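You operate a simulated robot arm through the tools that you are given. There is no shell and no other tool. Be economical: measure what you need, move in short steps, check, and stop when the job is done.

You run a simulated robot arm. Do the job below in one go: nothing can be reset, and whatever is moved stays where it is left.

TASK
Open the orange mesh gate, put the white narrow carton on the top of the long steel table away on the board behind the orange gate, then shut the gate. Fetch the clear bottle and set it in the small grey bucket. Put one of the numbered jars from the top of the long steel table on the top of the sealer table. Put the flat pouch marked "pellets" from the top of the long steel table on the top of the pile of white sacks. Put one of the small jars from the top of the long steel table on the lower shelf of the long steel table. Open the wide counter drawer. Any order will do. Set down upright: white narrow carton, numbered jar, small jar.

It is judged by the outcome, as a careful person would: the job done as asked, and still so three seconds after it is handed in. It fails if anything else is knocked over, pushed out of place, dropped, spilled or broken.

THE ROBOT
A 6-joint arm with a two-finger gripper on a trunk, on a base that drives. Base frame: it is fixed to the floor where the robot stands at the start and does not move with it; the origin is under the middle of the robot, x ahead of it, y to its left, z up. Units: mm, rad, N and s.
With the tool pointing down near the work surface it reaches from about 360 to 860 mm from the robot's upright axis, wherever it stands. Its first joint turns from -2.897 to 2.897 rad. Places, roughly: clear bottle [-1500, 0, 750]; flat pouch [-1000, 0, 750]; lower shelf of the long steel table [-1200, 0, 300]; numbered jar [-1000, 250, 750]; orange mesh gate [900, 100, 1700]; small grey bucket (22x19x15 cm) [-5000, 100, 900]; small jar (6x6x8 cm) [-1400, 0, 800]; top of the pile of white sacks [1900, -1100, 600]; top of the sealer table [-400, -2500, 900]; white narrow carton [-1750, 0, 750]; wide counter drawer [-4000, -1500, 700]; wooden board (41x22 cm) [1080, 140, 1620]. Payload 2.45 kg.
The TCP is the grasp point between the finger pads, 20 mm short of the fingertips. In the tool frame z runs along the fingers and y along their closing line. The gripper opens to 140 mm. The gripper's body begins 168 mm behind the TCP.
Orientation is that of the tool frame in the base frame, as a unit quaternion [x, y, z, w]. With the fingers straight down and closing along the base's y, the tool's x points along the base's -x, its y along +y and its z along -z.

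THE INTERFACE
- The arm moves only by the tool step_arm. Its argument "deltas" is a list that holds one entry, the list of rows, each a list of 7 numbers: the shift along the tool's x, y, z in mm, then the turn, a rotation vector about the tool's x, y, z in rad, then the finger opening in mm, from 0 to 140. In form: [[[x, y, z, ax, ay, az, gripper], ...]]. A call has 1 to 10 rows; each row shifts and turns the commanded pose from where the row before left it, along the tool's axes as they then stand. Each row takes 0.2 s and may step no farther than 50 mm and 0.15 rad from the row before; otherwise, or with a gripper value out of range, the whole call is refused. Where a pose cannot be reached the arm comes as near as it can. A force on the tool above 40 N (or 10 N above the force at the start of the call, whichever is more), or a blocked arm, ends the call early, and 0.2 s more pass. The fingers move at their own pace (about 45 mm/s each) and stop on an object; they squeeze with about 34 N. The grip force told is the motor's: it shows also when the fingers shut on nothing. Time passes only in rows, and 0.2 s behind the last, so rows that do not move let the fingers close. The reply holds the time, the measured pose of the TCP, the force on the tool along the base axes, the opening and the grip force, in the units named above and with some noise, with the torque about the TCP (base axes, N m) and any sound that the robot's microphone picked up.
- Cameras (640 x 400 px; columns grow to the right, rows downward): "scene" is now at [55.9, 165.8, 1842.9]; the picture's right is [0.47, -0.88, 0.00], its down [-0.82, -0.44, -0.36] and it looks along [0.32, 0.17, -0.93] (base axes); focal length 214 px, centre (320, 200). "wrist" rides on the gripper at [78, 11, -209] in the tool frame; the picture's right is [-0.14, 0.99, 0.00], its down [-0.92, -0.13, -0.37] and it looks along [-0.36, -0.05, 0.93] (tool axes); focal length 280 px, centre (320, 200). There is no depth. A picture from a camera that has moved, and an enlarged one, comes with that camera's place and axes in the base frame and with its lens. The place of the scene camera against the robot may be out by one fixed shift of up to 25 mm in any direction.
- snapshot(camera): a new picture of that camera. It takes no simulated time.
- slide_trunk(by): slides the trunk up (or, below 0, down) by that many mm; the arm and the scene camera ride with it, the base frame stays. It gives what a move gives, with no picture.
- steer(legs): drives the robot by 1 to 6 legs, each [ahead, left, turn to the left] in mm, mm and rad, along the robot's own axes; the way and the turn of a leg run together, so that a leg with both is an arc; at most 1500 mm and 3.142 rad a leg. The arm and the cameras ride along, it lands a little off, and it stops where it bumps. It gives what a move gives.
- pan_tilt(pan, tilt): turns the head with the scene camera to pan (to the left, within 2.496 rad either way) and tilt (down, from -0.506 to 1.204), counted from straight ahead of the robot. It gives what a move gives.
- inspect(camera, box): a new picture of the part [left, top, right, bottom] of that camera's present view, enlarged. It takes no simulated time.
- job_done(): hands the job in; it is judged then, once.

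Go step by step. Nothing tells you exact positions but the pictures and the camera data: compare them with the known pose of the tool, close in by small moves and look again before you grip or let go. The budget is 196 turns and 162 pictures, counting those below and the enlarged ones. Unless the task says otherwise, let go and move clear before handing in.

The tools are called after "Call:" as a command line: name --argument value ..., lists and objects as JSON in quotes. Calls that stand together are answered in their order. step_arm: Moves the arm, as the interface text tells. Its arguments: {"type":"object","properties":{"deltas":{"type":"array"}},"required":["deltas"]} The other tools are called the same way: slide_trunk (by) slides the trunk up or down; steer (legs) drives the base; pan_tilt (pan, tilt) turns the head that bears the scene camera; snapshot (camera) takes a picture; inspect (camera, box) takes an enlarged picture of a part of a camera's view; job_done () hands the job in.

At the start:

```text
time: 0.0
position: [-475.6, 254.7, 1001.3]
orientation: [0.0, 1.0, 0.0, 0.0]
force: [-0.3, -0.4, -0.1]
torque: [-0.03, 0.03, 0.04]
width: 139.9
grasp_force: 0.0
trunk travel left (down, up): [-100.0, 130.0]
robot x, y, heading: [-3.2, -0.5, 0.0]
head pan, tilt: [0.485, 1.201]
```

scene: 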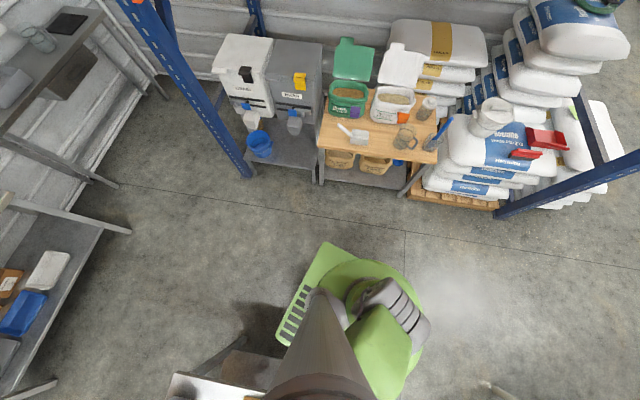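
wrist: 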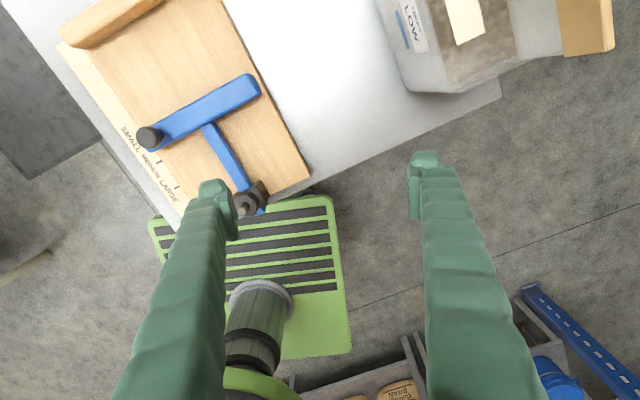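

I see the robot in a workshop, with racks ahead and the steel table behind. I'll look round with the head first.

Call:
pan_tilt --pan 0.0 --tilt 0.3

Call:
snapshot --camera "scene"

Call:
pan_tilt --pan 2.49 --tilt 0.6

Call:
snapshot --camera "scene"

Call:
pan_tilt --pan -2.49 --tilt 0.5

Call:
snapshot --camera "scene"

Call:
pan_tilt --pan -1.4 --tilt 0.4

Call:
snapshot --camera "scene"

```text
time: 1.2
position: [-475.1, 254.7, 1000.6]
orientation: [-0.001, 1.0, 0.0, 0.0]
force: [-0.2, -0.1, -0.3]
torque: [0.02, 0.02, -0.01]
width: 139.9
grasp_force: 0.0
trunk travel left (down, up): [-100.0, 130.0]
robot x, y, heading: [0.6, -4.0, 0.004]
head pan, tilt: [0.0, 0.3]
```

```text
159 pictures are left
camera scene: at [99.9, 139.7, 1914.9], right [0.0, -1.0, 0.0], down [-0.3, 0.0, -0.96], along [0.96, 0.0, -0.3], focal length 214 px, centre (320, 200)
```

scene: 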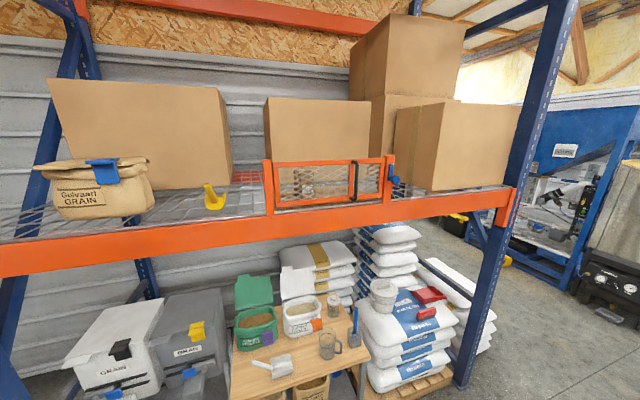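

```text
time: 3.5
position: [-476.3, 255.3, 1000.2]
orientation: [0.0, 1.0, 0.0, 0.0]
force: [-0.4, 0.1, -0.1]
torque: [0.02, 0.0, -0.05]
width: 140.2
grasp_force: 0.1
trunk travel left (down, up): [-100.0, 130.0]
robot x, y, heading: [0.9, -1.3, 0.004]
head pan, tilt: [2.491, 0.6]
```

```text
158 pictures are left
camera scene: at [-63.8, 193.3, 1887.5], right [0.61, 0.8, 0.0], down [0.45, -0.34, -0.83], along [-0.66, 0.5, -0.56], focal length 214 px, centre (320, 200)
```

scene: 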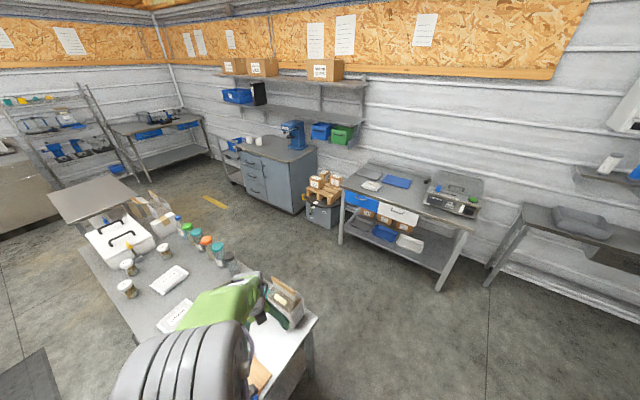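

```text
time: 7.4
position: [-474.9, 254.9, 999.6]
orientation: [0.0, 1.0, 0.001, -0.001]
force: [-0.1, 0.5, 0.2]
torque: [-0.02, -0.02, -0.02]
width: 139.9
grasp_force: 0.0
trunk travel left (down, up): [-100.0, 130.0]
robot x, y, heading: [0.9, -0.5, 0.001]
head pan, tilt: [-2.491, 0.499]
```

```text
157 pictures are left
camera scene: at [-65.9, 84.5, 1896.6], right [-0.61, 0.8, 0.0], down [0.38, 0.29, -0.88], along [-0.7, -0.53, -0.48], focal length 214 px, centre (320, 200)
```

scene: 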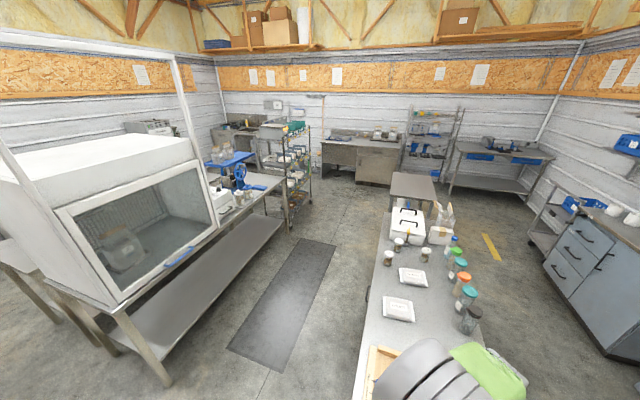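

```text
time: 8.7
position: [-475.3, 254.5, 999.6]
orientation: [0.0, 1.0, 0.0, 0.0]
force: [0.5, -0.5, -0.9]
torque: [-0.02, -0.01, 0.03]
width: 140.1
grasp_force: 0.0
trunk travel left (down, up): [-100.0, 130.0]
robot x, y, heading: [0.9, -0.8, -0.001]
head pan, tilt: [-1.4, 0.4]
```

```text
156 pictures are left
camera scene: at [22.2, 48.4, 1905.7], right [-0.99, -0.17, 0.0], down [-0.07, 0.38, -0.92], along [0.16, -0.91, -0.39], focal length 214 px, centre (320, 200)
```

scene: 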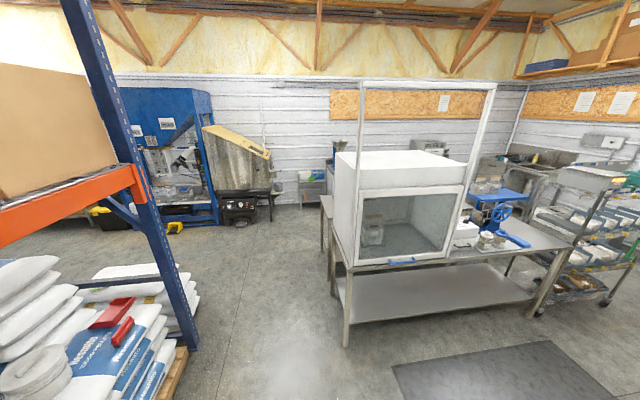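

The long table lies behind me, and the carton, jars and pouches are on it. I'll look closer at the table and at the gate.

Call:
pan_tilt --pan -2.49 --tilt 0.6

Call:
inspect --camera "scene" --box '[330, 120, 530, 320]'

Call:
inspect --camera "scene" --box '[180, 40, 420, 180]'

Call:
pan_tilt --pan 0.0 --tilt 0.3

Call:
inspect --camera "scene" --box '[230, 130, 430, 255]'

Call:
inspect --camera "scene" --box '[320, 220, 520, 400]'

```text
time: 10.0
position: [-474.8, 253.8, 1002.0]
orientation: [0.0, 1.0, 0.0, 0.0]
force: [0.2, -0.2, 0.7]
torque: [0.03, 0.02, -0.03]
width: 140.0
grasp_force: 0.2
trunk travel left (down, up): [-100.0, 130.0]
robot x, y, heading: [-0.2, 0.4, -0.003]
head pan, tilt: [-2.491, 0.6]
```

```text
2.00 times, centred on (430, 220) of scene
camera zoom: at [-63.8, 86.1, 1887.5], right [-0.61, 0.8, 0.0], down [0.45, 0.34, -0.83], along [-0.66, -0.5, -0.56], focal length 429 px, centre (100, 160)
```

zoom: 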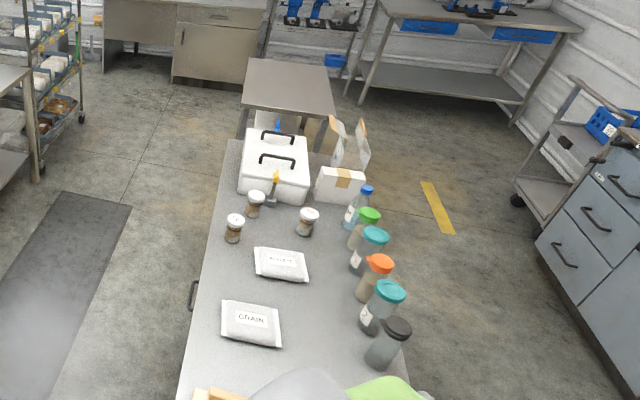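

```text
2.67 times, centred on (300, 110) of scene
camera zoom: at [-63.8, 86.1, 1887.5], right [-0.61, 0.8, 0.0], down [0.45, 0.34, -0.83], along [-0.66, -0.5, -0.56], focal length 572 px, centre (373, 440)
```

zoom: 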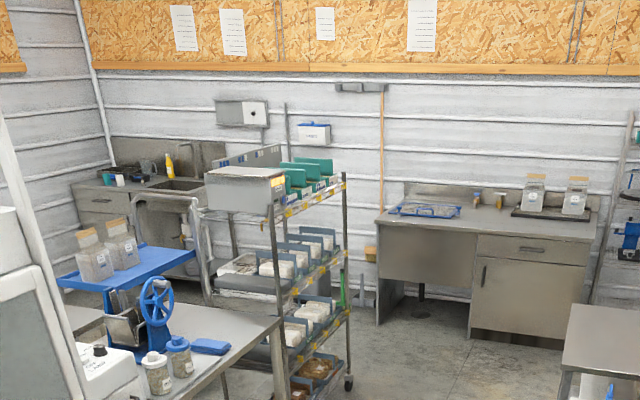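

```text
time: 12.3
position: [-475.3, 254.9, 1000.7]
orientation: [0.0, 1.0, 0.0, 0.0]
force: [-0.5, 1.0, 0.4]
torque: [0.0, -0.03, -0.04]
width: 140.1
grasp_force: 0.1
trunk travel left (down, up): [-100.0, 130.0]
robot x, y, heading: [1.3, 2.6, 0.001]
head pan, tilt: [0.0, 0.3]
```

```text
3.20 times, centred on (330, 192) of scene
camera zoom: at [99.9, 139.7, 1915.0], right [0.0, -1.0, 0.0], down [-0.3, 0.0, -0.96], along [0.96, 0.0, -0.3], focal length 686 px, centre (288, 224)
```

zoom: 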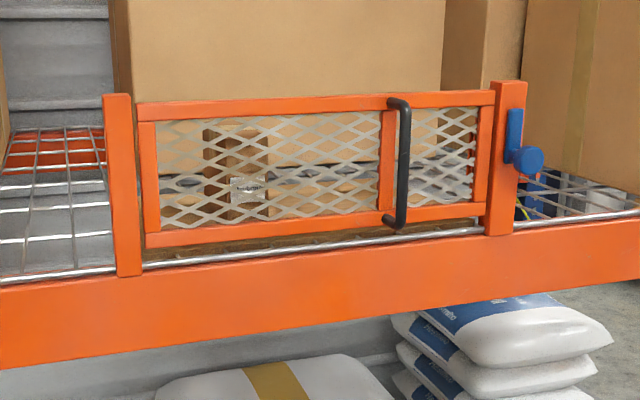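

```text
2.22 times, centred on (420, 310) of scene
camera zoom: at [99.9, 139.7, 1915.0], right [0.0, -1.0, 0.0], down [-0.3, 0.0, -0.96], along [0.96, 0.0, -0.3], focal length 477 px, centre (98, -44)
```

zoom: 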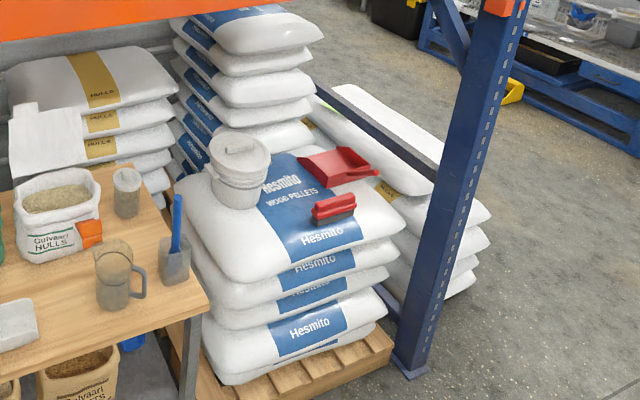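

The plain white sack pile beyond the right post matches [1900,-1100]. The table is skewed by about 0.28 rad. I'll start with the gate, so the arm swings round to the front first.

Call:
step_arm --deltas '[[[-24.84, 41.66, 0, 0, 0, 0.09, 60], [-24.84, 41.66, 0, 0, 0, 0.09, 60], [-24.84, 41.66, 0, 0, 0, 0.09, 60], [-24.84, 41.66, 0, 0, 0, 0.09, 60], [-24.84, 41.66, 0, 0, 0, 0.09, 60], [-24.84, 41.66, 0, 0, 0, 0.09, 60], [-24.84, 41.66, 0, 0, 0, 0.09, 60], [-24.84, 41.66, 0, 0, 0, 0.09, 60], [-24.84, 41.66, 0, 0, 0, 0.09, 60], [-24.84, 41.66, 0, 0, 0, 0.09, 60]]]'

Call:
step_arm --deltas '[[[-24.84, 41.66, 0, 0, 0, 0.09, 60], [-24.84, 41.66, 0, 0, 0, 0.09, 60], [-24.84, 41.66, 0, 0, 0, 0.09, 60], [-24.84, 41.66, 0, 0, 0, 0.09, 60], [-24.84, 41.66, 0, 0, 0, 0.09, 60], [-24.84, 41.66, 0, 0, 0, 0.09, 60], [-24.84, 41.66, 0, 0, 0, 0.09, 60], [-24.84, 41.66, 0, 0, 0, 0.09, 60], [-24.84, 41.66, 0, 0, 0, 0.09, 60], [-24.84, 41.66, 0, 0, 0, 0.09, 60]]]'

Call:
step_arm --deltas '[[[-24.84, 41.66, 0, 0, 0, 0.09, 60], [-24.84, 41.66, 0, 0, 0, 0.09, 60], [-24.84, 41.66, 0, 0, 0, 0.09, 60], [-24.84, 41.66, 0, 0, 0, 0.09, 60], [-24.84, 41.66, 0, 0, 0, 0.09, 60], [-24.84, 41.66, 0, 0, 0, 0.09, 60], [-24.84, 41.66, 0, 0, 0, 0.09, 60], [-24.84, 41.66, 0, 0, 0, 0.09, 60], [-24.84, 41.66, 0, 0, 0, 0.09, 60]]]'

Call:
slide_trunk --by 130

Call:
snapshot --camera "scene"

```text
time: 14.5
position: [-94.4, 531.1, 999.8]
orientation: [0.436, 0.9, 0.0, 0.001]
force: [-0.1, 0.7, 0.1]
torque: [-0.02, 0.03, 0.02]
width: 60.3
grasp_force: 0.1
trunk travel left (down, up): [-100.0, 130.0]
robot x, y, heading: [3.1, 1.8, 0.001]
head pan, tilt: [0.0, 0.3]
```

```text
time: 16.7
position: [357.2, 405.3, 1001.1]
orientation: [0.783, 0.622, 0.0, 0.0]
force: [0.1, -0.1, 0.5]
torque: [0.02, 0.01, 0.01]
width: 59.9
grasp_force: 0.0
trunk travel left (down, up): [-100.0, 130.0]
robot x, y, heading: [0.2, -3.5, 0.001]
head pan, tilt: [0.0, 0.3]
```

```text
time: 18.7
position: [537.0, 20.1, 999.7]
orientation: [0.965, 0.261, 0.0, -0.001]
force: [0.1, 0.1, -0.7]
torque: [0.03, -0.02, 0.01]
width: 59.9
grasp_force: 0.0
trunk travel left (down, up): [-100.0, 130.0]
robot x, y, heading: [2.0, -2.4, -0.002]
head pan, tilt: [0.0, 0.3]
```

```text
time: 20.3
position: [537.3, 20.6, 1128.2]
orientation: [0.965, 0.262, -0.001, 0.0]
force: [-0.3, 1.2, 0.6]
torque: [-0.03, -0.02, -0.05]
width: 59.9
grasp_force: 0.0
trunk travel left (down, up): [-230.0, 0.0]
robot x, y, heading: [-2.4, -0.0, 0.0]
head pan, tilt: [0.0, 0.3]
```

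```text
151 pictures are left
camera scene: at [100.0, 139.7, 2044.8], right [0.0, -1.0, 0.0], down [-0.3, 0.0, -0.96], along [0.96, 0.0, -0.3], focal length 214 px, centre (320, 200)
```

scene: 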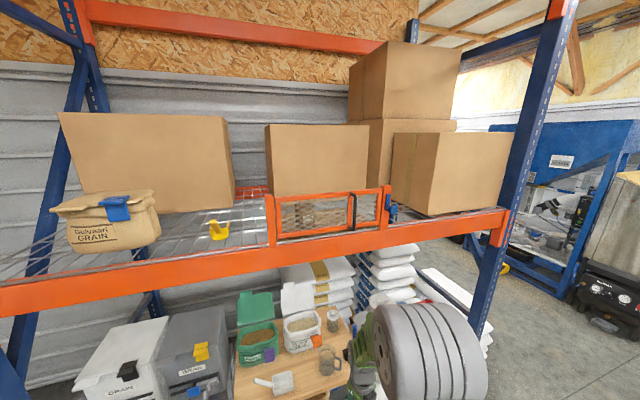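

The arm now faces the gate. I'll zoom in on the gate from the higher camera to triangulate.

Call:
inspect --camera "scene" --box '[250, 170, 410, 270]'

Call:
inspect --camera "scene" --box '[340, 175, 420, 225]'

```text
4.00 times, centred on (330, 220) of scene
camera zoom: at [100.0, 139.7, 2044.8], right [0.0, -1.0, 0.0], down [-0.3, 0.0, -0.96], along [0.96, 0.0, -0.3], focal length 858 px, centre (280, 120)
```

zoom: 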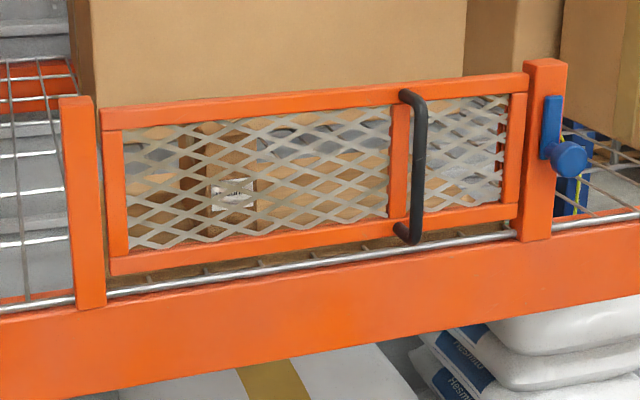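

```text
8.00 times, centred on (380, 200) of scene
camera zoom: at [100.0, 139.7, 2044.8], right [0.0, -1.0, 0.0], down [-0.3, 0.0, -0.96], along [0.96, 0.0, -0.3], focal length 1716 px, centre (-160, 200)
```

zoom: 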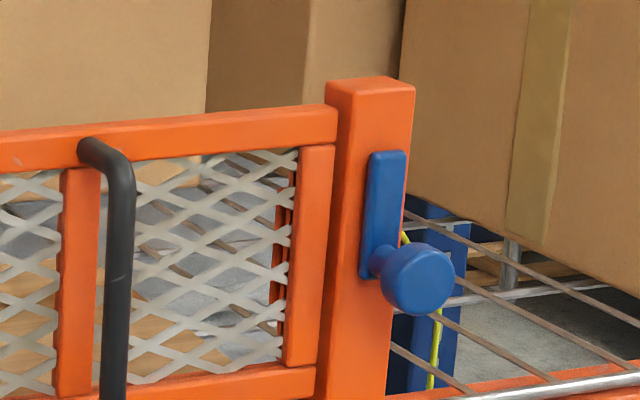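

Triangulating puts the handle near (930, 8, 1735) and the gate skewed by about 0.32 rad, with the hinge probably on the left. I'll raise and pitch the tool to horizontal, facing the gate.

Call:
step_arm --deltas '[[[0, 0, -30, 0, 0, 0.104, 100], [0, 0, -30, 0, 0, 0.104, 100], [13.6, 0, -40, 0, 0.1428, 0, 100], [19.15, 0, -37.66, 0, 0.1428, 0, 100], [24.32, 0, -34.55, 0, 0.1428, 0, 100], [28.99, 0, -30.73, 0, 0.1428, 0, 100], [33.06, 0, -26.3, 0, 0.1428, 0, 100], [36.48, 0, -21.32, 0, 0.1428, 0, 100]]]'

Call:
step_arm --deltas '[[[39.14, 0, -15.91, 0, 0.1428, 0, 100], [41, 0, -10.18, 0, 0.1428, 0, 100], [42.04, 0, -4.24, 0, 0.1428, 0, 100], [42.21, 0, 1.78, 0, 0.1428, 0, 100], [41.53, 0, 7.77, 0, 0.1428, 0, 100]]]'

Call:
snapshot --camera "wrist"

Call:
snapshot --camera "scene"

```text
time: 22.1
position: [614.2, 46.6, 1430.4]
orientation: [0.898, 0.145, 0.41, -0.065]
force: [-0.2, 0.4, 1.6]
torque: [0.01, -0.01, 0.0]
width: 100.1
grasp_force: 0.1
trunk travel left (down, up): [-230.0, 0.0]
robot x, y, heading: [-4.5, 1.4, -0.004]
head pan, tilt: [0.0, 0.3]
```

```text
time: 23.3
position: [679.0, 68.8, 1630.5]
orientation: [0.698, 0.113, 0.698, -0.113]
force: [0.6, 0.0, 0.4]
torque: [-0.04, -0.02, 0.0]
width: 100.0
grasp_force: 0.0
trunk travel left (down, up): [-230.0, 0.0]
robot x, y, heading: [-2.1, 1.8, -0.003]
head pan, tilt: [0.0, 0.3]
```

```text
148 pictures are left
camera wrist: at [485.3, -7.9, 1708.7], right [0.31, -0.94, -0.14], down [-0.39, 0.0, -0.92], along [0.87, 0.34, -0.36], focal length 280 px, centre (320, 200)
```

wrist: 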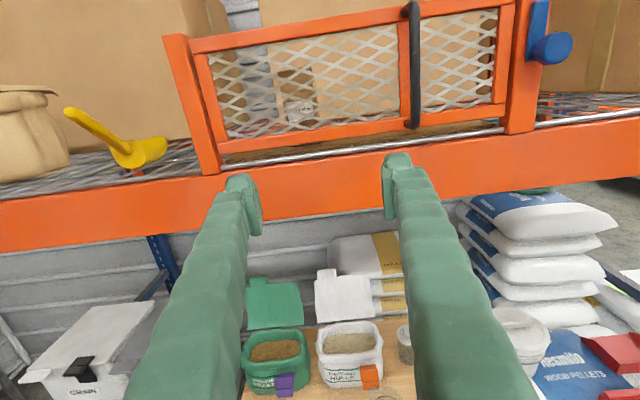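

```text
147 pictures are left
camera scene: at [100.5, 139.7, 2044.9], right [0.0, -1.0, 0.0], down [-0.3, 0.0, -0.96], along [0.96, 0.0, -0.3], focal length 214 px, centre (320, 200)
```

scene: 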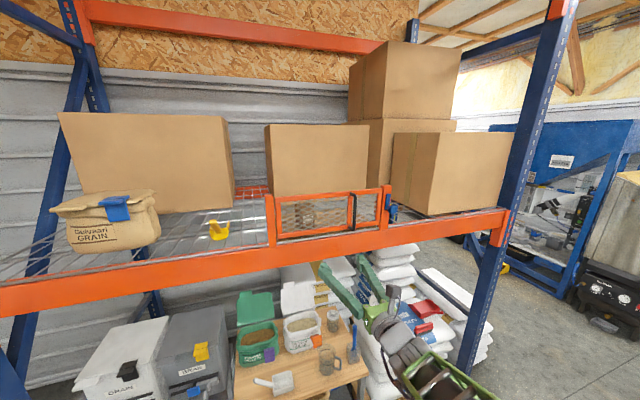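

Tool is horizontal and facing the gate. I'll line up with the handle bar.

Call:
step_arm --deltas '[[[30, 39, 0, 0, 0, 0, 80], [30, 39, 0, 0, 0, 0, 80], [30, 39, 0, 0, 0, 0, 80], [0, 21, 40, 0, 0, 0, 80], [0, 0, 40, 0, 0, 0, 80], [0, 0, 40, 0, 0, 0, 80]]]'

Call:
snapshot --camera "wrist"

Call:
inspect --camera "scene" --box '[260, 150, 420, 250]'

```text
time: 24.7
position: [840.8, -25.1, 1716.3]
orientation: [0.699, 0.113, 0.697, -0.113]
force: [-0.7, -0.8, -0.1]
torque: [0.0, -0.01, 0.01]
width: 79.8
grasp_force: 0.1
trunk travel left (down, up): [-230.0, 0.0]
robot x, y, heading: [-0.0, -0.3, -0.001]
head pan, tilt: [0.0, 0.3]
```

```text
146 pictures are left
camera wrist: at [646.1, -100.6, 1796.1], right [0.31, -0.94, -0.14], down [-0.39, 0.0, -0.92], along [0.86, 0.34, -0.37], focal length 280 px, centre (320, 200)
```

wrist: 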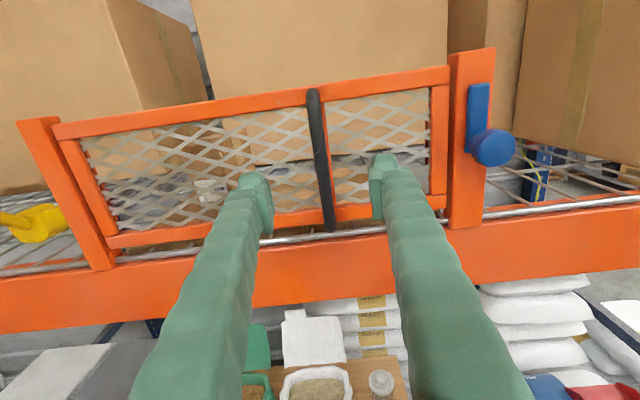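

```text
4.00 times, centred on (340, 200) of scene
camera zoom: at [103.2, 139.8, 2044.7], right [0.0, -1.0, 0.0], down [-0.3, 0.0, -0.95], along [0.95, 0.0, -0.3], focal length 858 px, centre (240, 200)
```

zoom: 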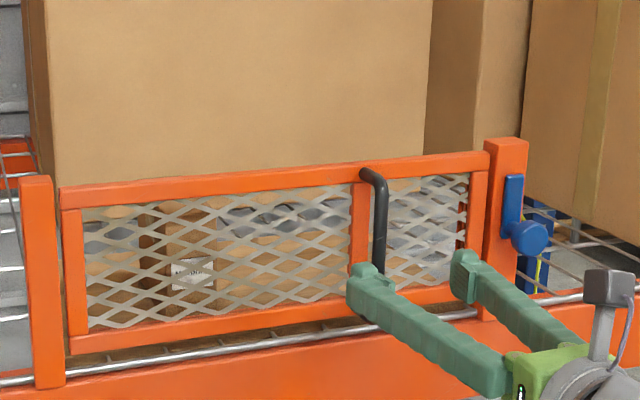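

Bar is centred between the fingers, at about (923, 3). I'll advance and grip it.

Call:
step_arm --deltas '[[[0, 0, 40, 0, 0, 0, 80], [0, 0, 40, 0, 0, 0, 80]]]'

Call:
snapshot --camera "wrist"

```text
time: 25.3
position: [913.4, 1.2, 1718.5]
orientation: [0.697, 0.113, 0.699, -0.113]
force: [-0.5, -0.4, -0.5]
torque: [-0.02, 0.04, -0.01]
width: 79.8
grasp_force: 0.0
trunk travel left (down, up): [-230.0, 0.0]
robot x, y, heading: [2.5, -1.5, 0.001]
head pan, tilt: [0.0, 0.3]
```

```text
144 pictures are left
camera wrist: at [719.2, -75.0, 1797.9], right [0.31, -0.94, -0.14], down [-0.39, 0.0, -0.92], along [0.87, 0.34, -0.37], focal length 280 px, centre (320, 200)
```

wrist: 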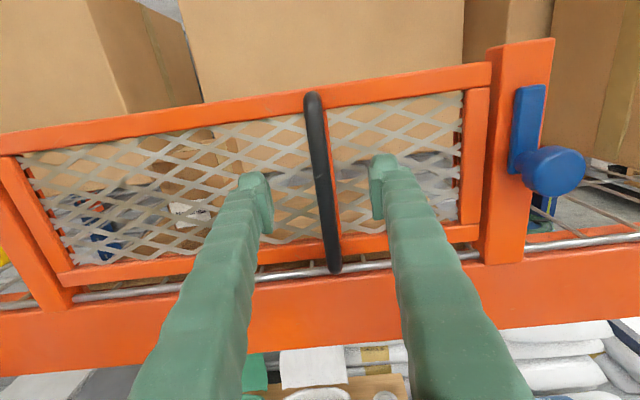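

The bar is between the fingers. I'll close and pull gently.

Call:
step_arm --deltas '[[[0, 0, 8, 0, 0, 0, 0], [0, 0, 0, 0, 0, 0, 0], [0, 0, 0, 0, 0, 0, 0], [0, 0, 0, 0, 0, 0, 0], [0, 0, 0, 0, 0, 0, 0]]]'

Call:
step_arm --deltas '[[[0, 0, -10, 0, 0, 0, 0], [0, 0, -10, 0, 0, 0, 0], [0, 0, 0, 0, 0, 0, 0]]]'

Call:
snapshot --camera "wrist"

```text
time: 26.5
position: [922.1, 1.2, 1718.4]
orientation: [0.699, 0.112, 0.697, -0.113]
force: [1.3, -6.8, -0.1]
torque: [-0.1, 0.11, 0.0]
width: 9.0
grasp_force: 28.1
trunk travel left (down, up): [-230.0, 0.0]
robot x, y, heading: [-0.7, 2.4, -0.0]
head pan, tilt: [0.0, 0.3]
```

```text
time: 27.3
position: [900.5, -3.0, 1718.2]
orientation: [0.698, 0.114, 0.698, -0.114]
force: [0.2, -1.7, -2.0]
torque: [0.13, -0.2, 0.04]
width: 9.1
grasp_force: 36.6
trunk travel left (down, up): [-230.0, 0.0]
robot x, y, heading: [-0.5, -1.1, 0.001]
head pan, tilt: [0.0, 0.3]
```

```text
143 pictures are left
camera wrist: at [707.4, -78.9, 1797.0], right [0.31, -0.94, -0.14], down [-0.39, 0.0, -0.92], along [0.87, 0.34, -0.37], focal length 280 px, centre (320, 200)
```

wrist: 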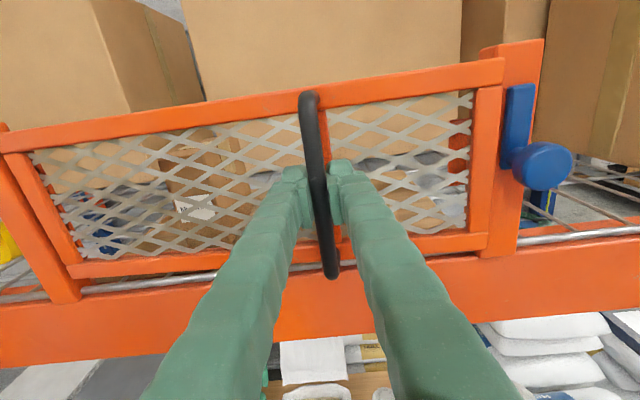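

The gate swings freely about the left post. I'll continue pulling along the arc.

Call:
step_arm --deltas '[[[0, -10.5, -29.2, -0.1, 0, 0, 0], [0, -10.5, -29.2, -0.1, 0, 0, 0], [0, -10.5, -29.2, -0.1, 0, 0, 0], [0, -10.5, -29.2, -0.1, 0, 0, 0]]]'

Call:
step_arm --deltas '[[[0, -10.5, -29.2, -0.1, 0, 0, 0], [0, -10.5, -29.2, -0.1, 0, 0, 0], [0, -10.5, -29.2, -0.1, 0, 0, 0], [0, -10.5, -29.2, -0.1, 0, 0, 0], [0, -10.5, -29.2, -0.1, 0, 0, 0]]]'

Call:
snapshot --camera "scene"

```text
time: 28.1
position: [806.8, 0.3, 1718.2]
orientation: [0.713, 0.024, 0.7, -0.02]
force: [3.9, 22.8, -2.8]
torque: [0.37, 0.84, 0.08]
width: 9.2
grasp_force: 37.0
out of reach, approached as far as the arm can: row 3, 4
trunk travel left (down, up): [-230.0, 0.0]
robot x, y, heading: [-1.7, 0.4, 0.002]
head pan, tilt: [0.0, 0.3]
stopped in row 4: the force on the tool passed its limit at 59 N (the readings are from after the stop); the commanded pose is now the measured one
```

```text
time: 28.5
position: [795.0, 4.0, 1719.1]
orientation: [0.718, 0.023, 0.696, -0.015]
force: [6.2, 31.8, -6.3]
torque: [0.76, 0.84, 0.06]
width: 9.3
grasp_force: 37.0
out of reach, approached as far as the arm can: row 1
trunk travel left (down, up): [-230.0, 0.0]
robot x, y, heading: [-0.0, 1.7, 0.013]
head pan, tilt: [0.0, 0.3]
stopped in row 1: the force on the tool passed its limit at 73 N (the readings are from after the stop); the commanded pose is now the measured one
```

```text
142 pictures are left
camera scene: at [99.7, 147.1, 2044.6], right [0.01, -1.0, 0.0], down [-0.3, -0.01, -0.96], along [0.96, 0.01, -0.3], focal length 214 px, centre (320, 200)
```

scene: 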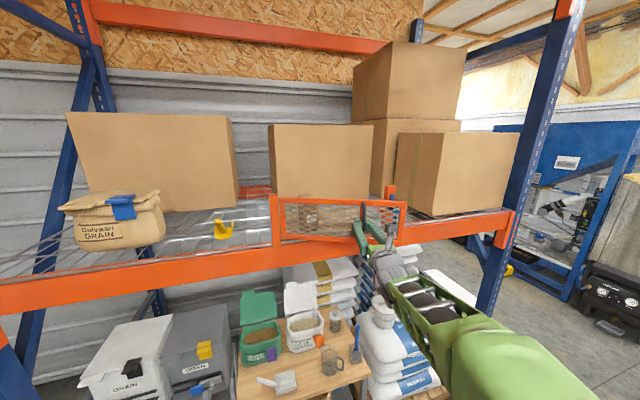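

The wrist can't yaw further at this spot, but the bar is round. I'll follow the arc without turning the tool.

Call:
step_arm --deltas '[[[0, -24, -22, 0, 0, 0, 4], [0, -15.4, -27.3, 0, 0, 0, 4], [0, -18.3, -24.2, 0, 0, 0, 4]]]'

Call:
snapshot --camera "wrist"

```text
time: 29.1
position: [755.5, 16.5, 1719.9]
orientation: [0.722, 0.027, 0.691, -0.02]
force: [8.3, 23.4, -4.7]
torque: [0.8, 0.07, 0.08]
width: 9.2
grasp_force: 36.6
out of reach, approached as far as the arm can: row 1, 2
trunk travel left (down, up): [-230.0, 0.0]
robot x, y, heading: [-1.5, 3.8, 0.011]
head pan, tilt: [0.0, 0.3]
stopped in row 2: the force on the tool passed its limit at 46 N (the readings are from after the stop); the commanded pose is now the measured one
```

```text
141 pictures are left
camera wrist: at [551.8, -6.9, 1807.2], right [0.06, -0.99, -0.13], down [-0.42, 0.09, -0.91], along [0.91, 0.11, -0.41], focal length 280 px, centre (320, 200)
```

wrist: 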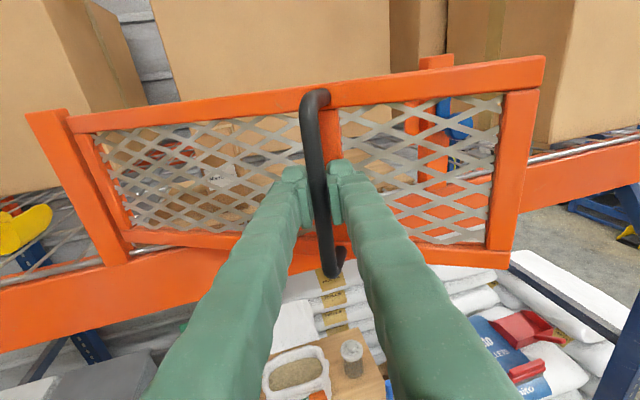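

The arm is at a joint limit here, so I'll let the base do the swing instead, driving an arc about the hinge in a small trial first.

Call:
steer --legs '[[-61, 178, -0.2]]'

Call:
snapshot --camera "wrist"

```text
time: 31.3
position: [708.1, 39.9, 1720.0]
orientation: [0.722, -0.038, 0.69, 0.038]
force: [-1.9, -2.9, 2.1]
torque: [0.42, 0.11, -0.01]
width: 9.1
grasp_force: 36.7
trunk travel left (down, up): [-230.0, 0.0]
robot x, y, heading: [-36.2, 156.3, -0.154]
head pan, tilt: [0.0, 0.3]
stopped in leg 1: the robot was blocked; the commanded pose is now the measured one
```

```text
140 pictures are left
camera wrist: at [503.6, 51.2, 1807.7], right [-0.11, -0.98, -0.14], down [-0.39, 0.17, -0.9], along [0.91, -0.05, -0.41], focal length 280 px, centre (320, 200)
```

wrist: 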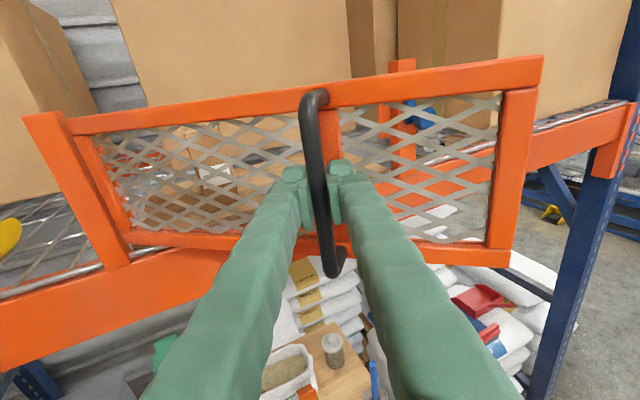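

The hinge refits to about (868, 295) with radius 300 mm. I'll continue with a refined arc.

Call:
steer --legs '[[-83, 262, -0.3]]'

```text
time: 32.3
position: [708.5, 39.6, 1720.1]
orientation: [0.723, -0.045, 0.689, 0.042]
force: [-5.3, -6.7, 3.1]
torque: [0.15, 0.32, -0.08]
width: 9.0
grasp_force: 36.8
trunk travel left (down, up): [-230.0, 0.0]
robot x, y, heading: [-33.7, 171.1, -0.163]
head pan, tilt: [0.0, 0.3]
stopped in leg 1: the robot was blocked; the commanded pose is now the measured one
```

Something blocks the base. I'll look down and around.

Call:
pan_tilt --pan 1.2 --tilt 1.0

Call:
snapshot --camera "scene"

Call:
pan_tilt --pan 0.0 --tilt 0.8

Call:
snapshot --camera "scene"

```text
time: 33.7
position: [707.7, 40.0, 1718.7]
orientation: [0.722, -0.044, 0.689, 0.041]
force: [-6.6, -12.0, 3.4]
torque: [0.11, -0.05, 0.0]
width: 8.8
grasp_force: 36.3
trunk travel left (down, up): [-230.0, 0.0]
robot x, y, heading: [-30.8, 166.2, -0.154]
head pan, tilt: [1.201, 1.0]
```

```text
139 pictures are left
camera scene: at [29.9, 361.2, 1985.9], right [0.86, -0.5, 0.0], down [-0.42, -0.73, -0.54], along [0.27, 0.47, -0.84], focal length 214 px, centre (320, 200)
```

scene: 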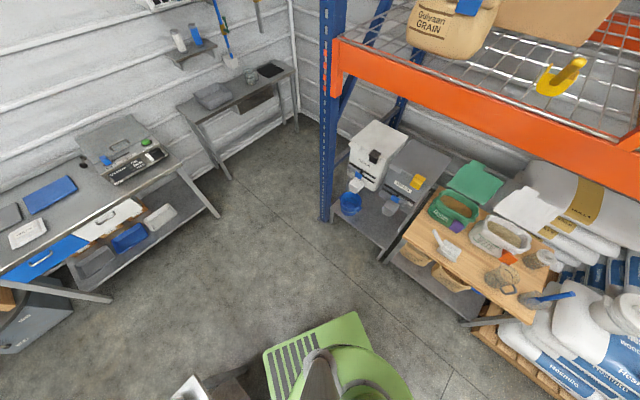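

```text
time: 35.1
position: [707.3, 38.5, 1720.6]
orientation: [0.723, -0.044, 0.688, 0.041]
force: [-6.7, -13.1, 3.5]
torque: [0.13, -0.05, 0.01]
width: 9.1
grasp_force: 36.3
trunk travel left (down, up): [-230.0, 0.0]
robot x, y, heading: [-32.3, 166.1, -0.155]
head pan, tilt: [0.0, 0.799]
```

```text
138 pictures are left
camera scene: at [74.4, 288.4, 2000.9], right [-0.16, -0.99, 0.0], down [-0.71, 0.11, -0.7], along [0.69, -0.11, -0.72], focal length 214 px, centre (320, 200)
```

scene: 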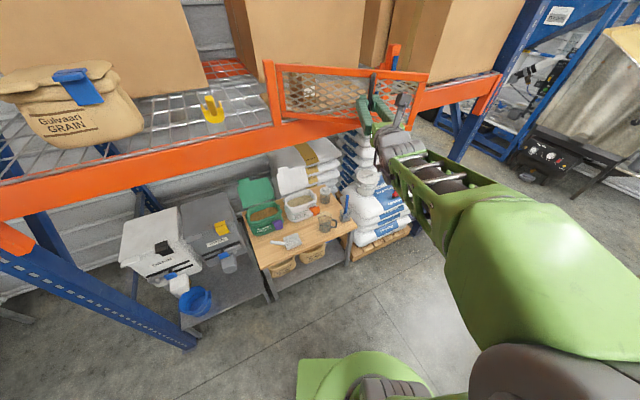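

The table corner probably blocks the base behind me. The gate is about 0.75 rad open, so I'll release the bar, go round the leaf's free edge and push it open from the inside.

Call:
step_arm --deltas '[[[0, 0, 0, 0, 0, 0, 70], [0, 0, 0, 0, 0, 0, 70], [0, 0, 0, 0, 0, 0, 70], [0, 0, 0, 0, 0, 0, 70], [0, 0, -40, 0, 0, 0, 70], [0, 0, -40, 0, 0, 0, 70]]]'

Call:
step_arm --deltas '[[[0, 45, -10, 0.1, 0, 0, 0], [0, 45, 0, 0.1, 0, 0, 0], [0, 45, 0, 0.1, 0, 0, 0], [0, 45, 0, 0.1, 0, 0, 0], [0, 45, 0, 0.1, 0, 0, 0], [0, 45, 0, 0.1, 0, 0, 0], [0, 45, 0, 0.1, 0, 0, 0]]]'

Call:
snapshot --camera "scene"

```text
time: 36.5
position: [629.1, 52.1, 1723.7]
orientation: [0.722, -0.042, 0.689, 0.041]
force: [-0.4, 0.7, -0.1]
torque: [0.01, -0.02, 0.01]
width: 70.0
grasp_force: 0.0
trunk travel left (down, up): [-230.0, 0.0]
robot x, y, heading: [-29.7, 168.5, -0.157]
head pan, tilt: [0.0, 0.799]
```

```text
time: 38.1
position: [679.2, -257.0, 1716.6]
orientation: [0.694, 0.194, 0.661, -0.21]
force: [1.1, -0.6, 0.6]
torque: [0.07, -0.02, 0.15]
width: 0.1
grasp_force: 29.3
trunk travel left (down, up): [-230.0, 0.0]
robot x, y, heading: [-30.1, 168.7, -0.157]
head pan, tilt: [0.0, 0.799]
```

```text
137 pictures are left
camera scene: at [79.3, 286.6, 2000.6], right [-0.16, -0.99, 0.0], down [-0.71, 0.11, -0.7], along [0.69, -0.11, -0.72], focal length 214 px, centre (320, 200)
```

scene: 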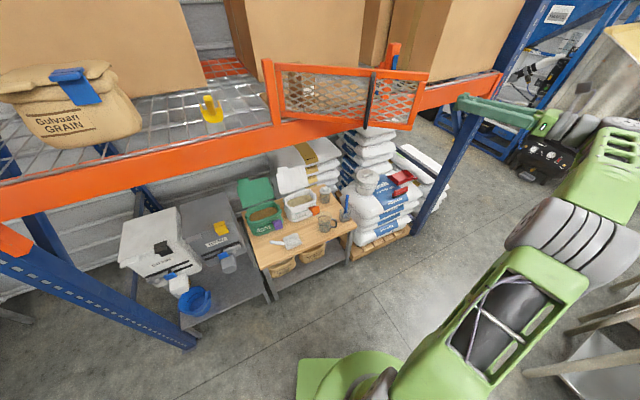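

Leaf's free edge is at about (690,-106). I'll step in behind it.

Call:
step_arm --deltas '[[[0, 5, 40, 0.1, 0, 0, 0], [0, 10, 40, 0.1, 0, 0, 0], [0, 15, 40, 0.1, 0, 0, 0], [15, 0, 0, 0.1, 0, 0, 0]]]'

Call:
snapshot --camera "wrist"

Call:
inspect --camera "scene" --box '[240, 20, 560, 220]'

```text
time: 39.1
position: [719.9, -123.6, 1703.1]
orientation: [0.637, 0.325, 0.61, -0.341]
force: [-1.7, 0.0, 1.0]
torque: [-0.13, 0.07, -0.19]
width: 0.0
grasp_force: 29.5
out of reach, approached as far as the arm can: row 2, 3, 4
trunk travel left (down, up): [-230.0, 0.0]
robot x, y, heading: [-30.1, 172.1, -0.149]
head pan, tilt: [0.0, 0.799]
```

```text
136 pictures are left
camera wrist: at [616.9, -303.4, 1786.1], right [0.82, -0.55, -0.18], down [-0.35, -0.23, -0.91], along [0.46, 0.8, -0.38], focal length 280 px, centre (320, 200)
```

wrist: 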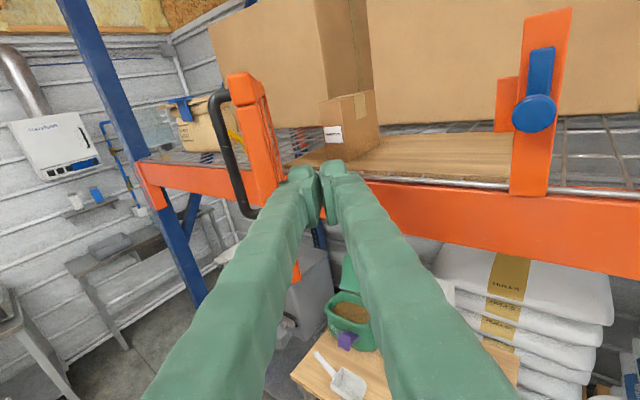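

```text
2.00 times, centred on (400, 120) of scene
camera zoom: at [72.9, 293.2, 2000.8], right [-0.16, -0.99, 0.0], down [-0.71, 0.11, -0.7], along [0.69, -0.11, -0.72], focal length 429 px, centre (160, 360)
```

zoom: 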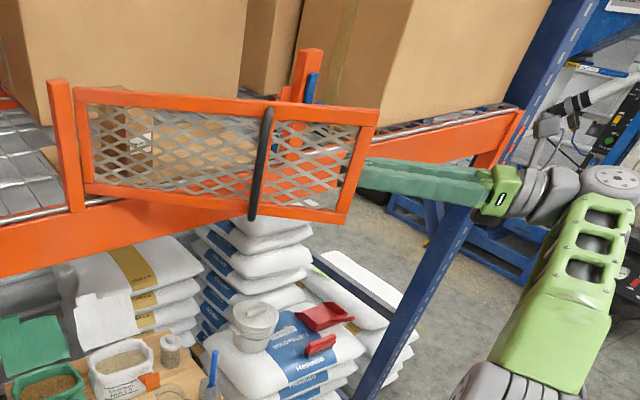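

Fingers are behind the leaf edge. Now I'll push the leaf open, toward +y and -x.

Call:
step_arm --deltas '[[[0, -21.6, 33.6, 0, 0, 0, 0], [0, -28.8, 17.1, 0, 0, 0, 0], [0, -28.8, 17.1, 0, 0, 0, 0], [0, -28.8, 17.1, 0, 0, 0, 0], [0, -28.8, 17.1, 0, 0, 0, 0]]]'

Call:
inspect --camera "scene" --box '[240, 20, 560, 220]'

```text
time: 40.3
position: [662.3, 37.2, 1704.6]
orientation: [0.637, 0.325, 0.609, -0.343]
force: [0.7, 1.0, 0.5]
torque: [-0.05, 0.0, -0.09]
width: 0.0
grasp_force: 29.2
trunk travel left (down, up): [-230.0, 0.0]
robot x, y, heading: [-32.9, 163.7, -0.153]
head pan, tilt: [0.0, 0.799]
```

```text
2.00 times, centred on (400, 120) of scene
camera zoom: at [74.8, 293.4, 2000.6], right [-0.16, -0.99, 0.0], down [-0.71, 0.11, -0.7], along [0.69, -0.11, -0.72], focal length 429 px, centre (160, 360)
```

zoom: 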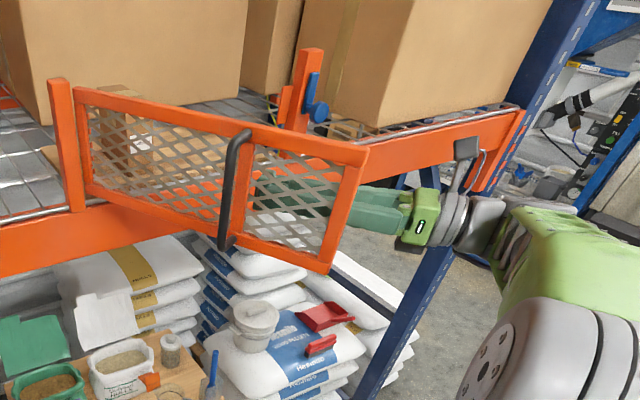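

It is opening smoothly. I'll keep pushing.

Call:
step_arm --deltas '[[[0, -28.8, 17.1, 0, 0, 0, 0], [0, -28.8, 17.1, 0, 0, 0, 0], [0, -25, 21, 0, 0, 0, 0], [0, -25, 21, 0, 0, 0, 0], [0, -20, 26, 0, 0, 0, 0], [0, -20, 26, 0, 0, 0, 0]]]'

Call:
snapshot --camera "scene"

```text
time: 41.7
position: [613.6, 224.4, 1707.2]
orientation: [0.638, 0.324, 0.61, -0.342]
force: [-1.0, 0.2, -1.1]
torque: [-0.02, 0.02, -0.04]
width: 0.1
grasp_force: 29.7
trunk travel left (down, up): [-230.0, 0.0]
robot x, y, heading: [-30.6, 167.0, -0.16]
head pan, tilt: [0.0, 0.799]
```

```text
133 pictures are left
camera scene: at [75.9, 292.5, 2000.6], right [-0.16, -0.99, 0.0], down [-0.71, 0.11, -0.7], along [0.69, -0.11, -0.72], focal length 214 px, centre (320, 200)
```

scene: 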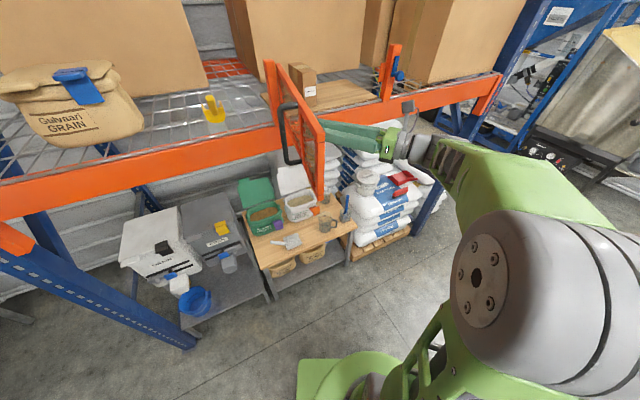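

Nearly 90° open; I'll push a little more, then withdraw and look at the board.

Call:
step_arm --deltas '[[[0, -20, 30, 0, 0, 0, 0], [0, -15, 30, 0, 0, 0, 0], [0, -10, 30, 0, 0, 0, 0], [0, 0, -40, 0, 0, 0, 0], [0, 0, -40, 0, 0, 0, 0], [0, 0, -40, 0, 0, 0, 0], [0, 0, -40, 0, 0, 0, 0], [0, 0, -40, 0, 0, 0, 0]]]'

Call:
inspect --camera "scene" --box '[230, 30, 470, 180]'

Call:
snapshot --camera "wrist"

```text
time: 42.2
position: [618.0, 263.5, 1705.8]
orientation: [0.64, 0.321, 0.611, -0.339]
force: [-7.7, -15.7, 2.4]
torque: [-0.11, 0.15, 0.46]
width: 0.2
grasp_force: 29.1
trunk travel left (down, up): [-230.0, 0.0]
robot x, y, heading: [-30.8, 167.0, -0.16]
head pan, tilt: [0.0, 0.799]
stopped in row 2: the force on the tool passed its limit at 145 N (the readings are from after the stop); the commanded pose is now the measured one
```

```text
2.67 times, centred on (350, 105) of scene
camera zoom: at [78.5, 291.0, 2000.5], right [-0.16, -0.99, 0.0], down [-0.71, 0.11, -0.7], along [0.69, -0.11, -0.72], focal length 572 px, centre (240, 453)
```

zoom: 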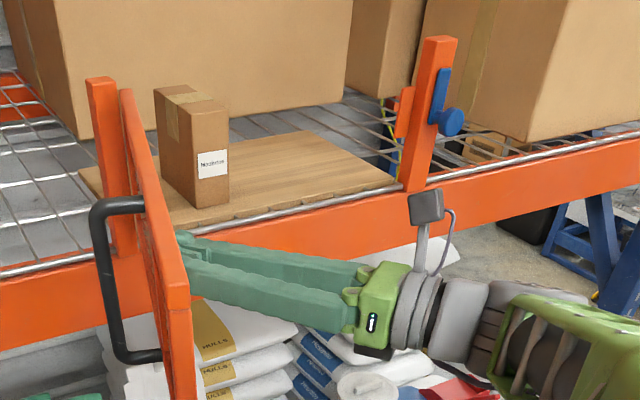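

```text
131 pictures are left
camera wrist: at [513.7, 85.0, 1789.4], right [0.81, -0.56, -0.18], down [-0.36, -0.23, -0.91], along [0.47, 0.8, -0.39], focal length 280 px, centre (320, 200)
```

wrist: 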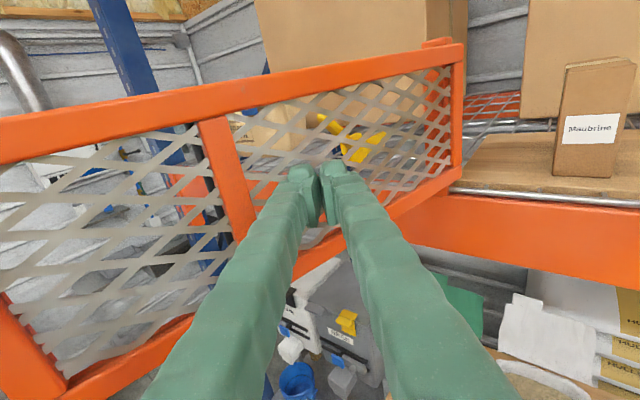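

The gate rests fully open, at about 100°, and the board is clear on the right. I'll withdraw the arm and lower it.

Call:
step_arm --deltas '[[[0, 15, -40, 0, 0, 0, 0], [0, 15, -40, 0, 0, 0, 0], [0, 15, -40, 0, 0, 0, 0], [0, 15, -40, 0, 0, 0, 0], [0, 15, -40, 0, 0, 0, 0], [-45, 0, 0, -0.1, 0, 0, 0], [-45, 0, 0, -0.1, 0, 0, 0], [-45, 0, 0, -0.1, 0, 0, 0], [-45, 0, 0, -0.1, 0, 0, 0], [-45, 0, 0, -0.1, 0, 0, 0]]]'

Call:
slide_trunk --by -130

Call:
snapshot --camera "scene"

```text
time: 44.4
position: [555.6, 57.1, 1484.1]
orientation: [0.703, 0.161, 0.671, -0.17]
force: [0.1, 0.0, 0.7]
torque: [0.04, -0.02, -0.04]
width: 0.0
grasp_force: 29.4
trunk travel left (down, up): [-230.0, 0.0]
robot x, y, heading: [-35.6, 168.9, -0.162]
head pan, tilt: [0.0, 0.799]
```

```text
time: 46.0
position: [555.8, 57.7, 1354.5]
orientation: [0.703, 0.16, 0.672, -0.17]
force: [-0.5, -0.3, 0.0]
torque: [0.01, 0.01, 0.01]
width: 0.1
grasp_force: 28.7
trunk travel left (down, up): [-100.0, 130.0]
robot x, y, heading: [-32.6, 167.3, -0.158]
head pan, tilt: [0.0, 0.799]
```

```text
130 pictures are left
camera scene: at [76.6, 291.0, 1870.7], right [-0.16, -0.99, 0.0], down [-0.71, 0.11, -0.7], along [0.69, -0.11, -0.72], focal length 214 px, centre (320, 200)
```

scene: 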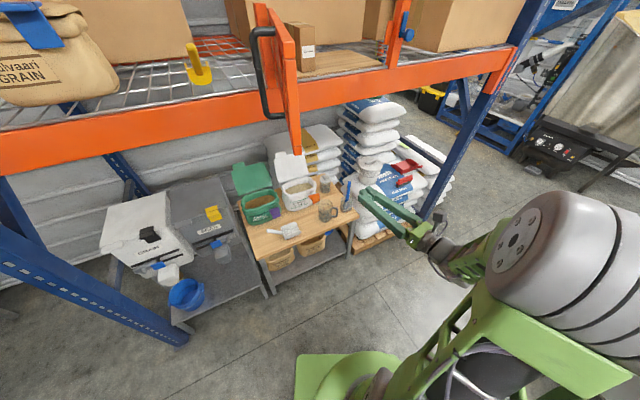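

Next I drive round to the north side of the long table, turning to face it, and then run parallel to it.

Call:
steer --legs '[[0, 0, -1.142], [-939, 295, 0]]'

Call:
pan_tilt --pan -0.9 --tilt 0.7

Call:
snapshot --camera "scene"

```text
time: 46.9
position: [556.8, 40.6, 1355.1]
orientation: [0.705, 0.153, 0.673, -0.163]
force: [-0.3, 0.1, 0.2]
torque: [0.01, 0.0, -0.02]
width: 0.2
grasp_force: 28.8
trunk travel left (down, up): [-100.0, 130.0]
robot x, y, heading: [-28.2, 159.7, -0.183]
head pan, tilt: [0.0, 0.799]
stopped in leg 1: the robot was blocked; the commanded pose is now the measured one
```

```text
time: 48.1
position: [556.7, 40.1, 1353.8]
orientation: [0.705, 0.152, 0.673, -0.162]
force: [-0.4, -0.5, -0.8]
torque: [0.02, 0.02, 0.04]
width: 0.0
grasp_force: 29.4
trunk travel left (down, up): [-100.0, 130.0]
robot x, y, heading: [-24.0, 164.8, -0.182]
head pan, tilt: [-0.901, 0.7]
```

```text
129 pictures are left
camera scene: at [44.6, 223.8, 1878.8], right [-0.88, -0.47, 0.0], down [-0.3, 0.57, -0.76], along [0.36, -0.68, -0.64], focal length 214 px, centre (320, 200)
```

scene: 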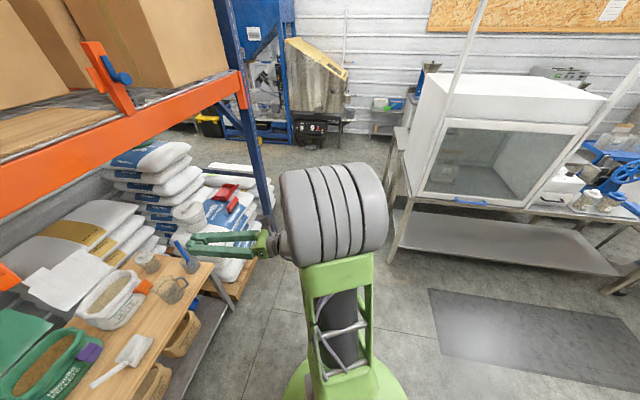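

The rear corner probably touches the table end, so I'll move forward and right before turning.

Call:
steer --legs '[[150, -150, 0], [0, 0, -1.12]]'

```text
time: 52.9
position: [237.2, -590.5, 1353.8]
orientation: [0.678, -0.246, 0.657, 0.22]
force: [0.1, -0.1, 0.2]
torque: [0.04, 0.01, -0.02]
width: 0.0
grasp_force: 29.0
trunk travel left (down, up): [-100.0, 130.0]
robot x, y, heading: [90.5, -5.5, -1.293]
head pan, tilt: [-0.901, 0.7]
```

Turned fine. Now back up north past the table end, then move right along the table.

Call:
steer --legs '[[-1108, 326, 0]]'

Call:
snapshot --camera "scene"

```text
time: 58.8
position: [253.5, 567.2, 1354.9]
orientation: [0.679, -0.244, 0.657, 0.219]
force: [0.0, -0.2, 0.5]
torque: [-0.04, 0.01, -0.01]
width: 0.2
grasp_force: 29.2
trunk travel left (down, up): [-100.0, 130.0]
robot x, y, heading: [104.6, 1148.6, -1.292]
head pan, tilt: [-0.901, 0.7]
```

```text
128 pictures are left
camera scene: at [190.2, 1104.5, 1878.9], right [-0.81, 0.59, 0.0], down [0.38, 0.52, -0.77], along [-0.45, -0.62, -0.64], focal length 214 px, centre (320, 200)
```

scene: 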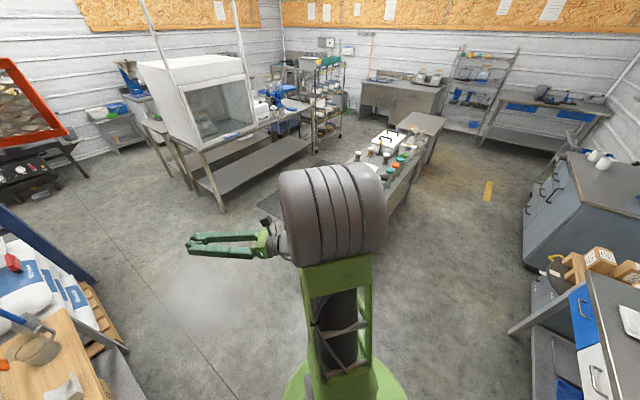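

The aisle is clear. Driving right along the table.

Call:
steer --legs '[[-20, -1000, 0], [-20, -900, 0]]'

Call:
pan_tilt --pan 0.0 --tilt 0.9

Call:
snapshot --camera "scene"

```text
time: 75.7
position: [-1577.6, 91.4, 1354.6]
orientation: [0.679, -0.242, 0.658, 0.217]
force: [0.5, 0.1, 0.2]
torque: [-0.03, 0.01, 0.04]
width: 0.0
grasp_force: 29.4
trunk travel left (down, up): [-100.0, 130.0]
robot x, y, heading: [-1728.0, 668.7, -1.292]
head pan, tilt: [-0.901, 0.7]
```

```text
time: 76.9
position: [-1576.6, 89.2, 1354.2]
orientation: [0.679, -0.243, 0.658, 0.217]
force: [0.6, 0.0, 1.1]
torque: [0.02, 0.0, -0.01]
width: 0.3
grasp_force: 29.4
trunk travel left (down, up): [-100.0, 130.0]
robot x, y, heading: [-1727.2, 664.3, -1.291]
head pan, tilt: [0.0, 0.901]
```

```text
127 pictures are left
camera scene: at [-1572.5, 622.8, 1862.7], right [-0.96, -0.28, 0.0], down [-0.22, 0.75, -0.62], along [0.17, -0.6, -0.78], focal length 214 px, centre (320, 200)
```

scene: 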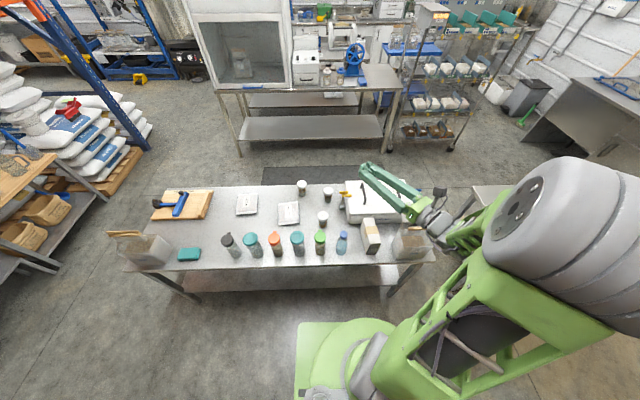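

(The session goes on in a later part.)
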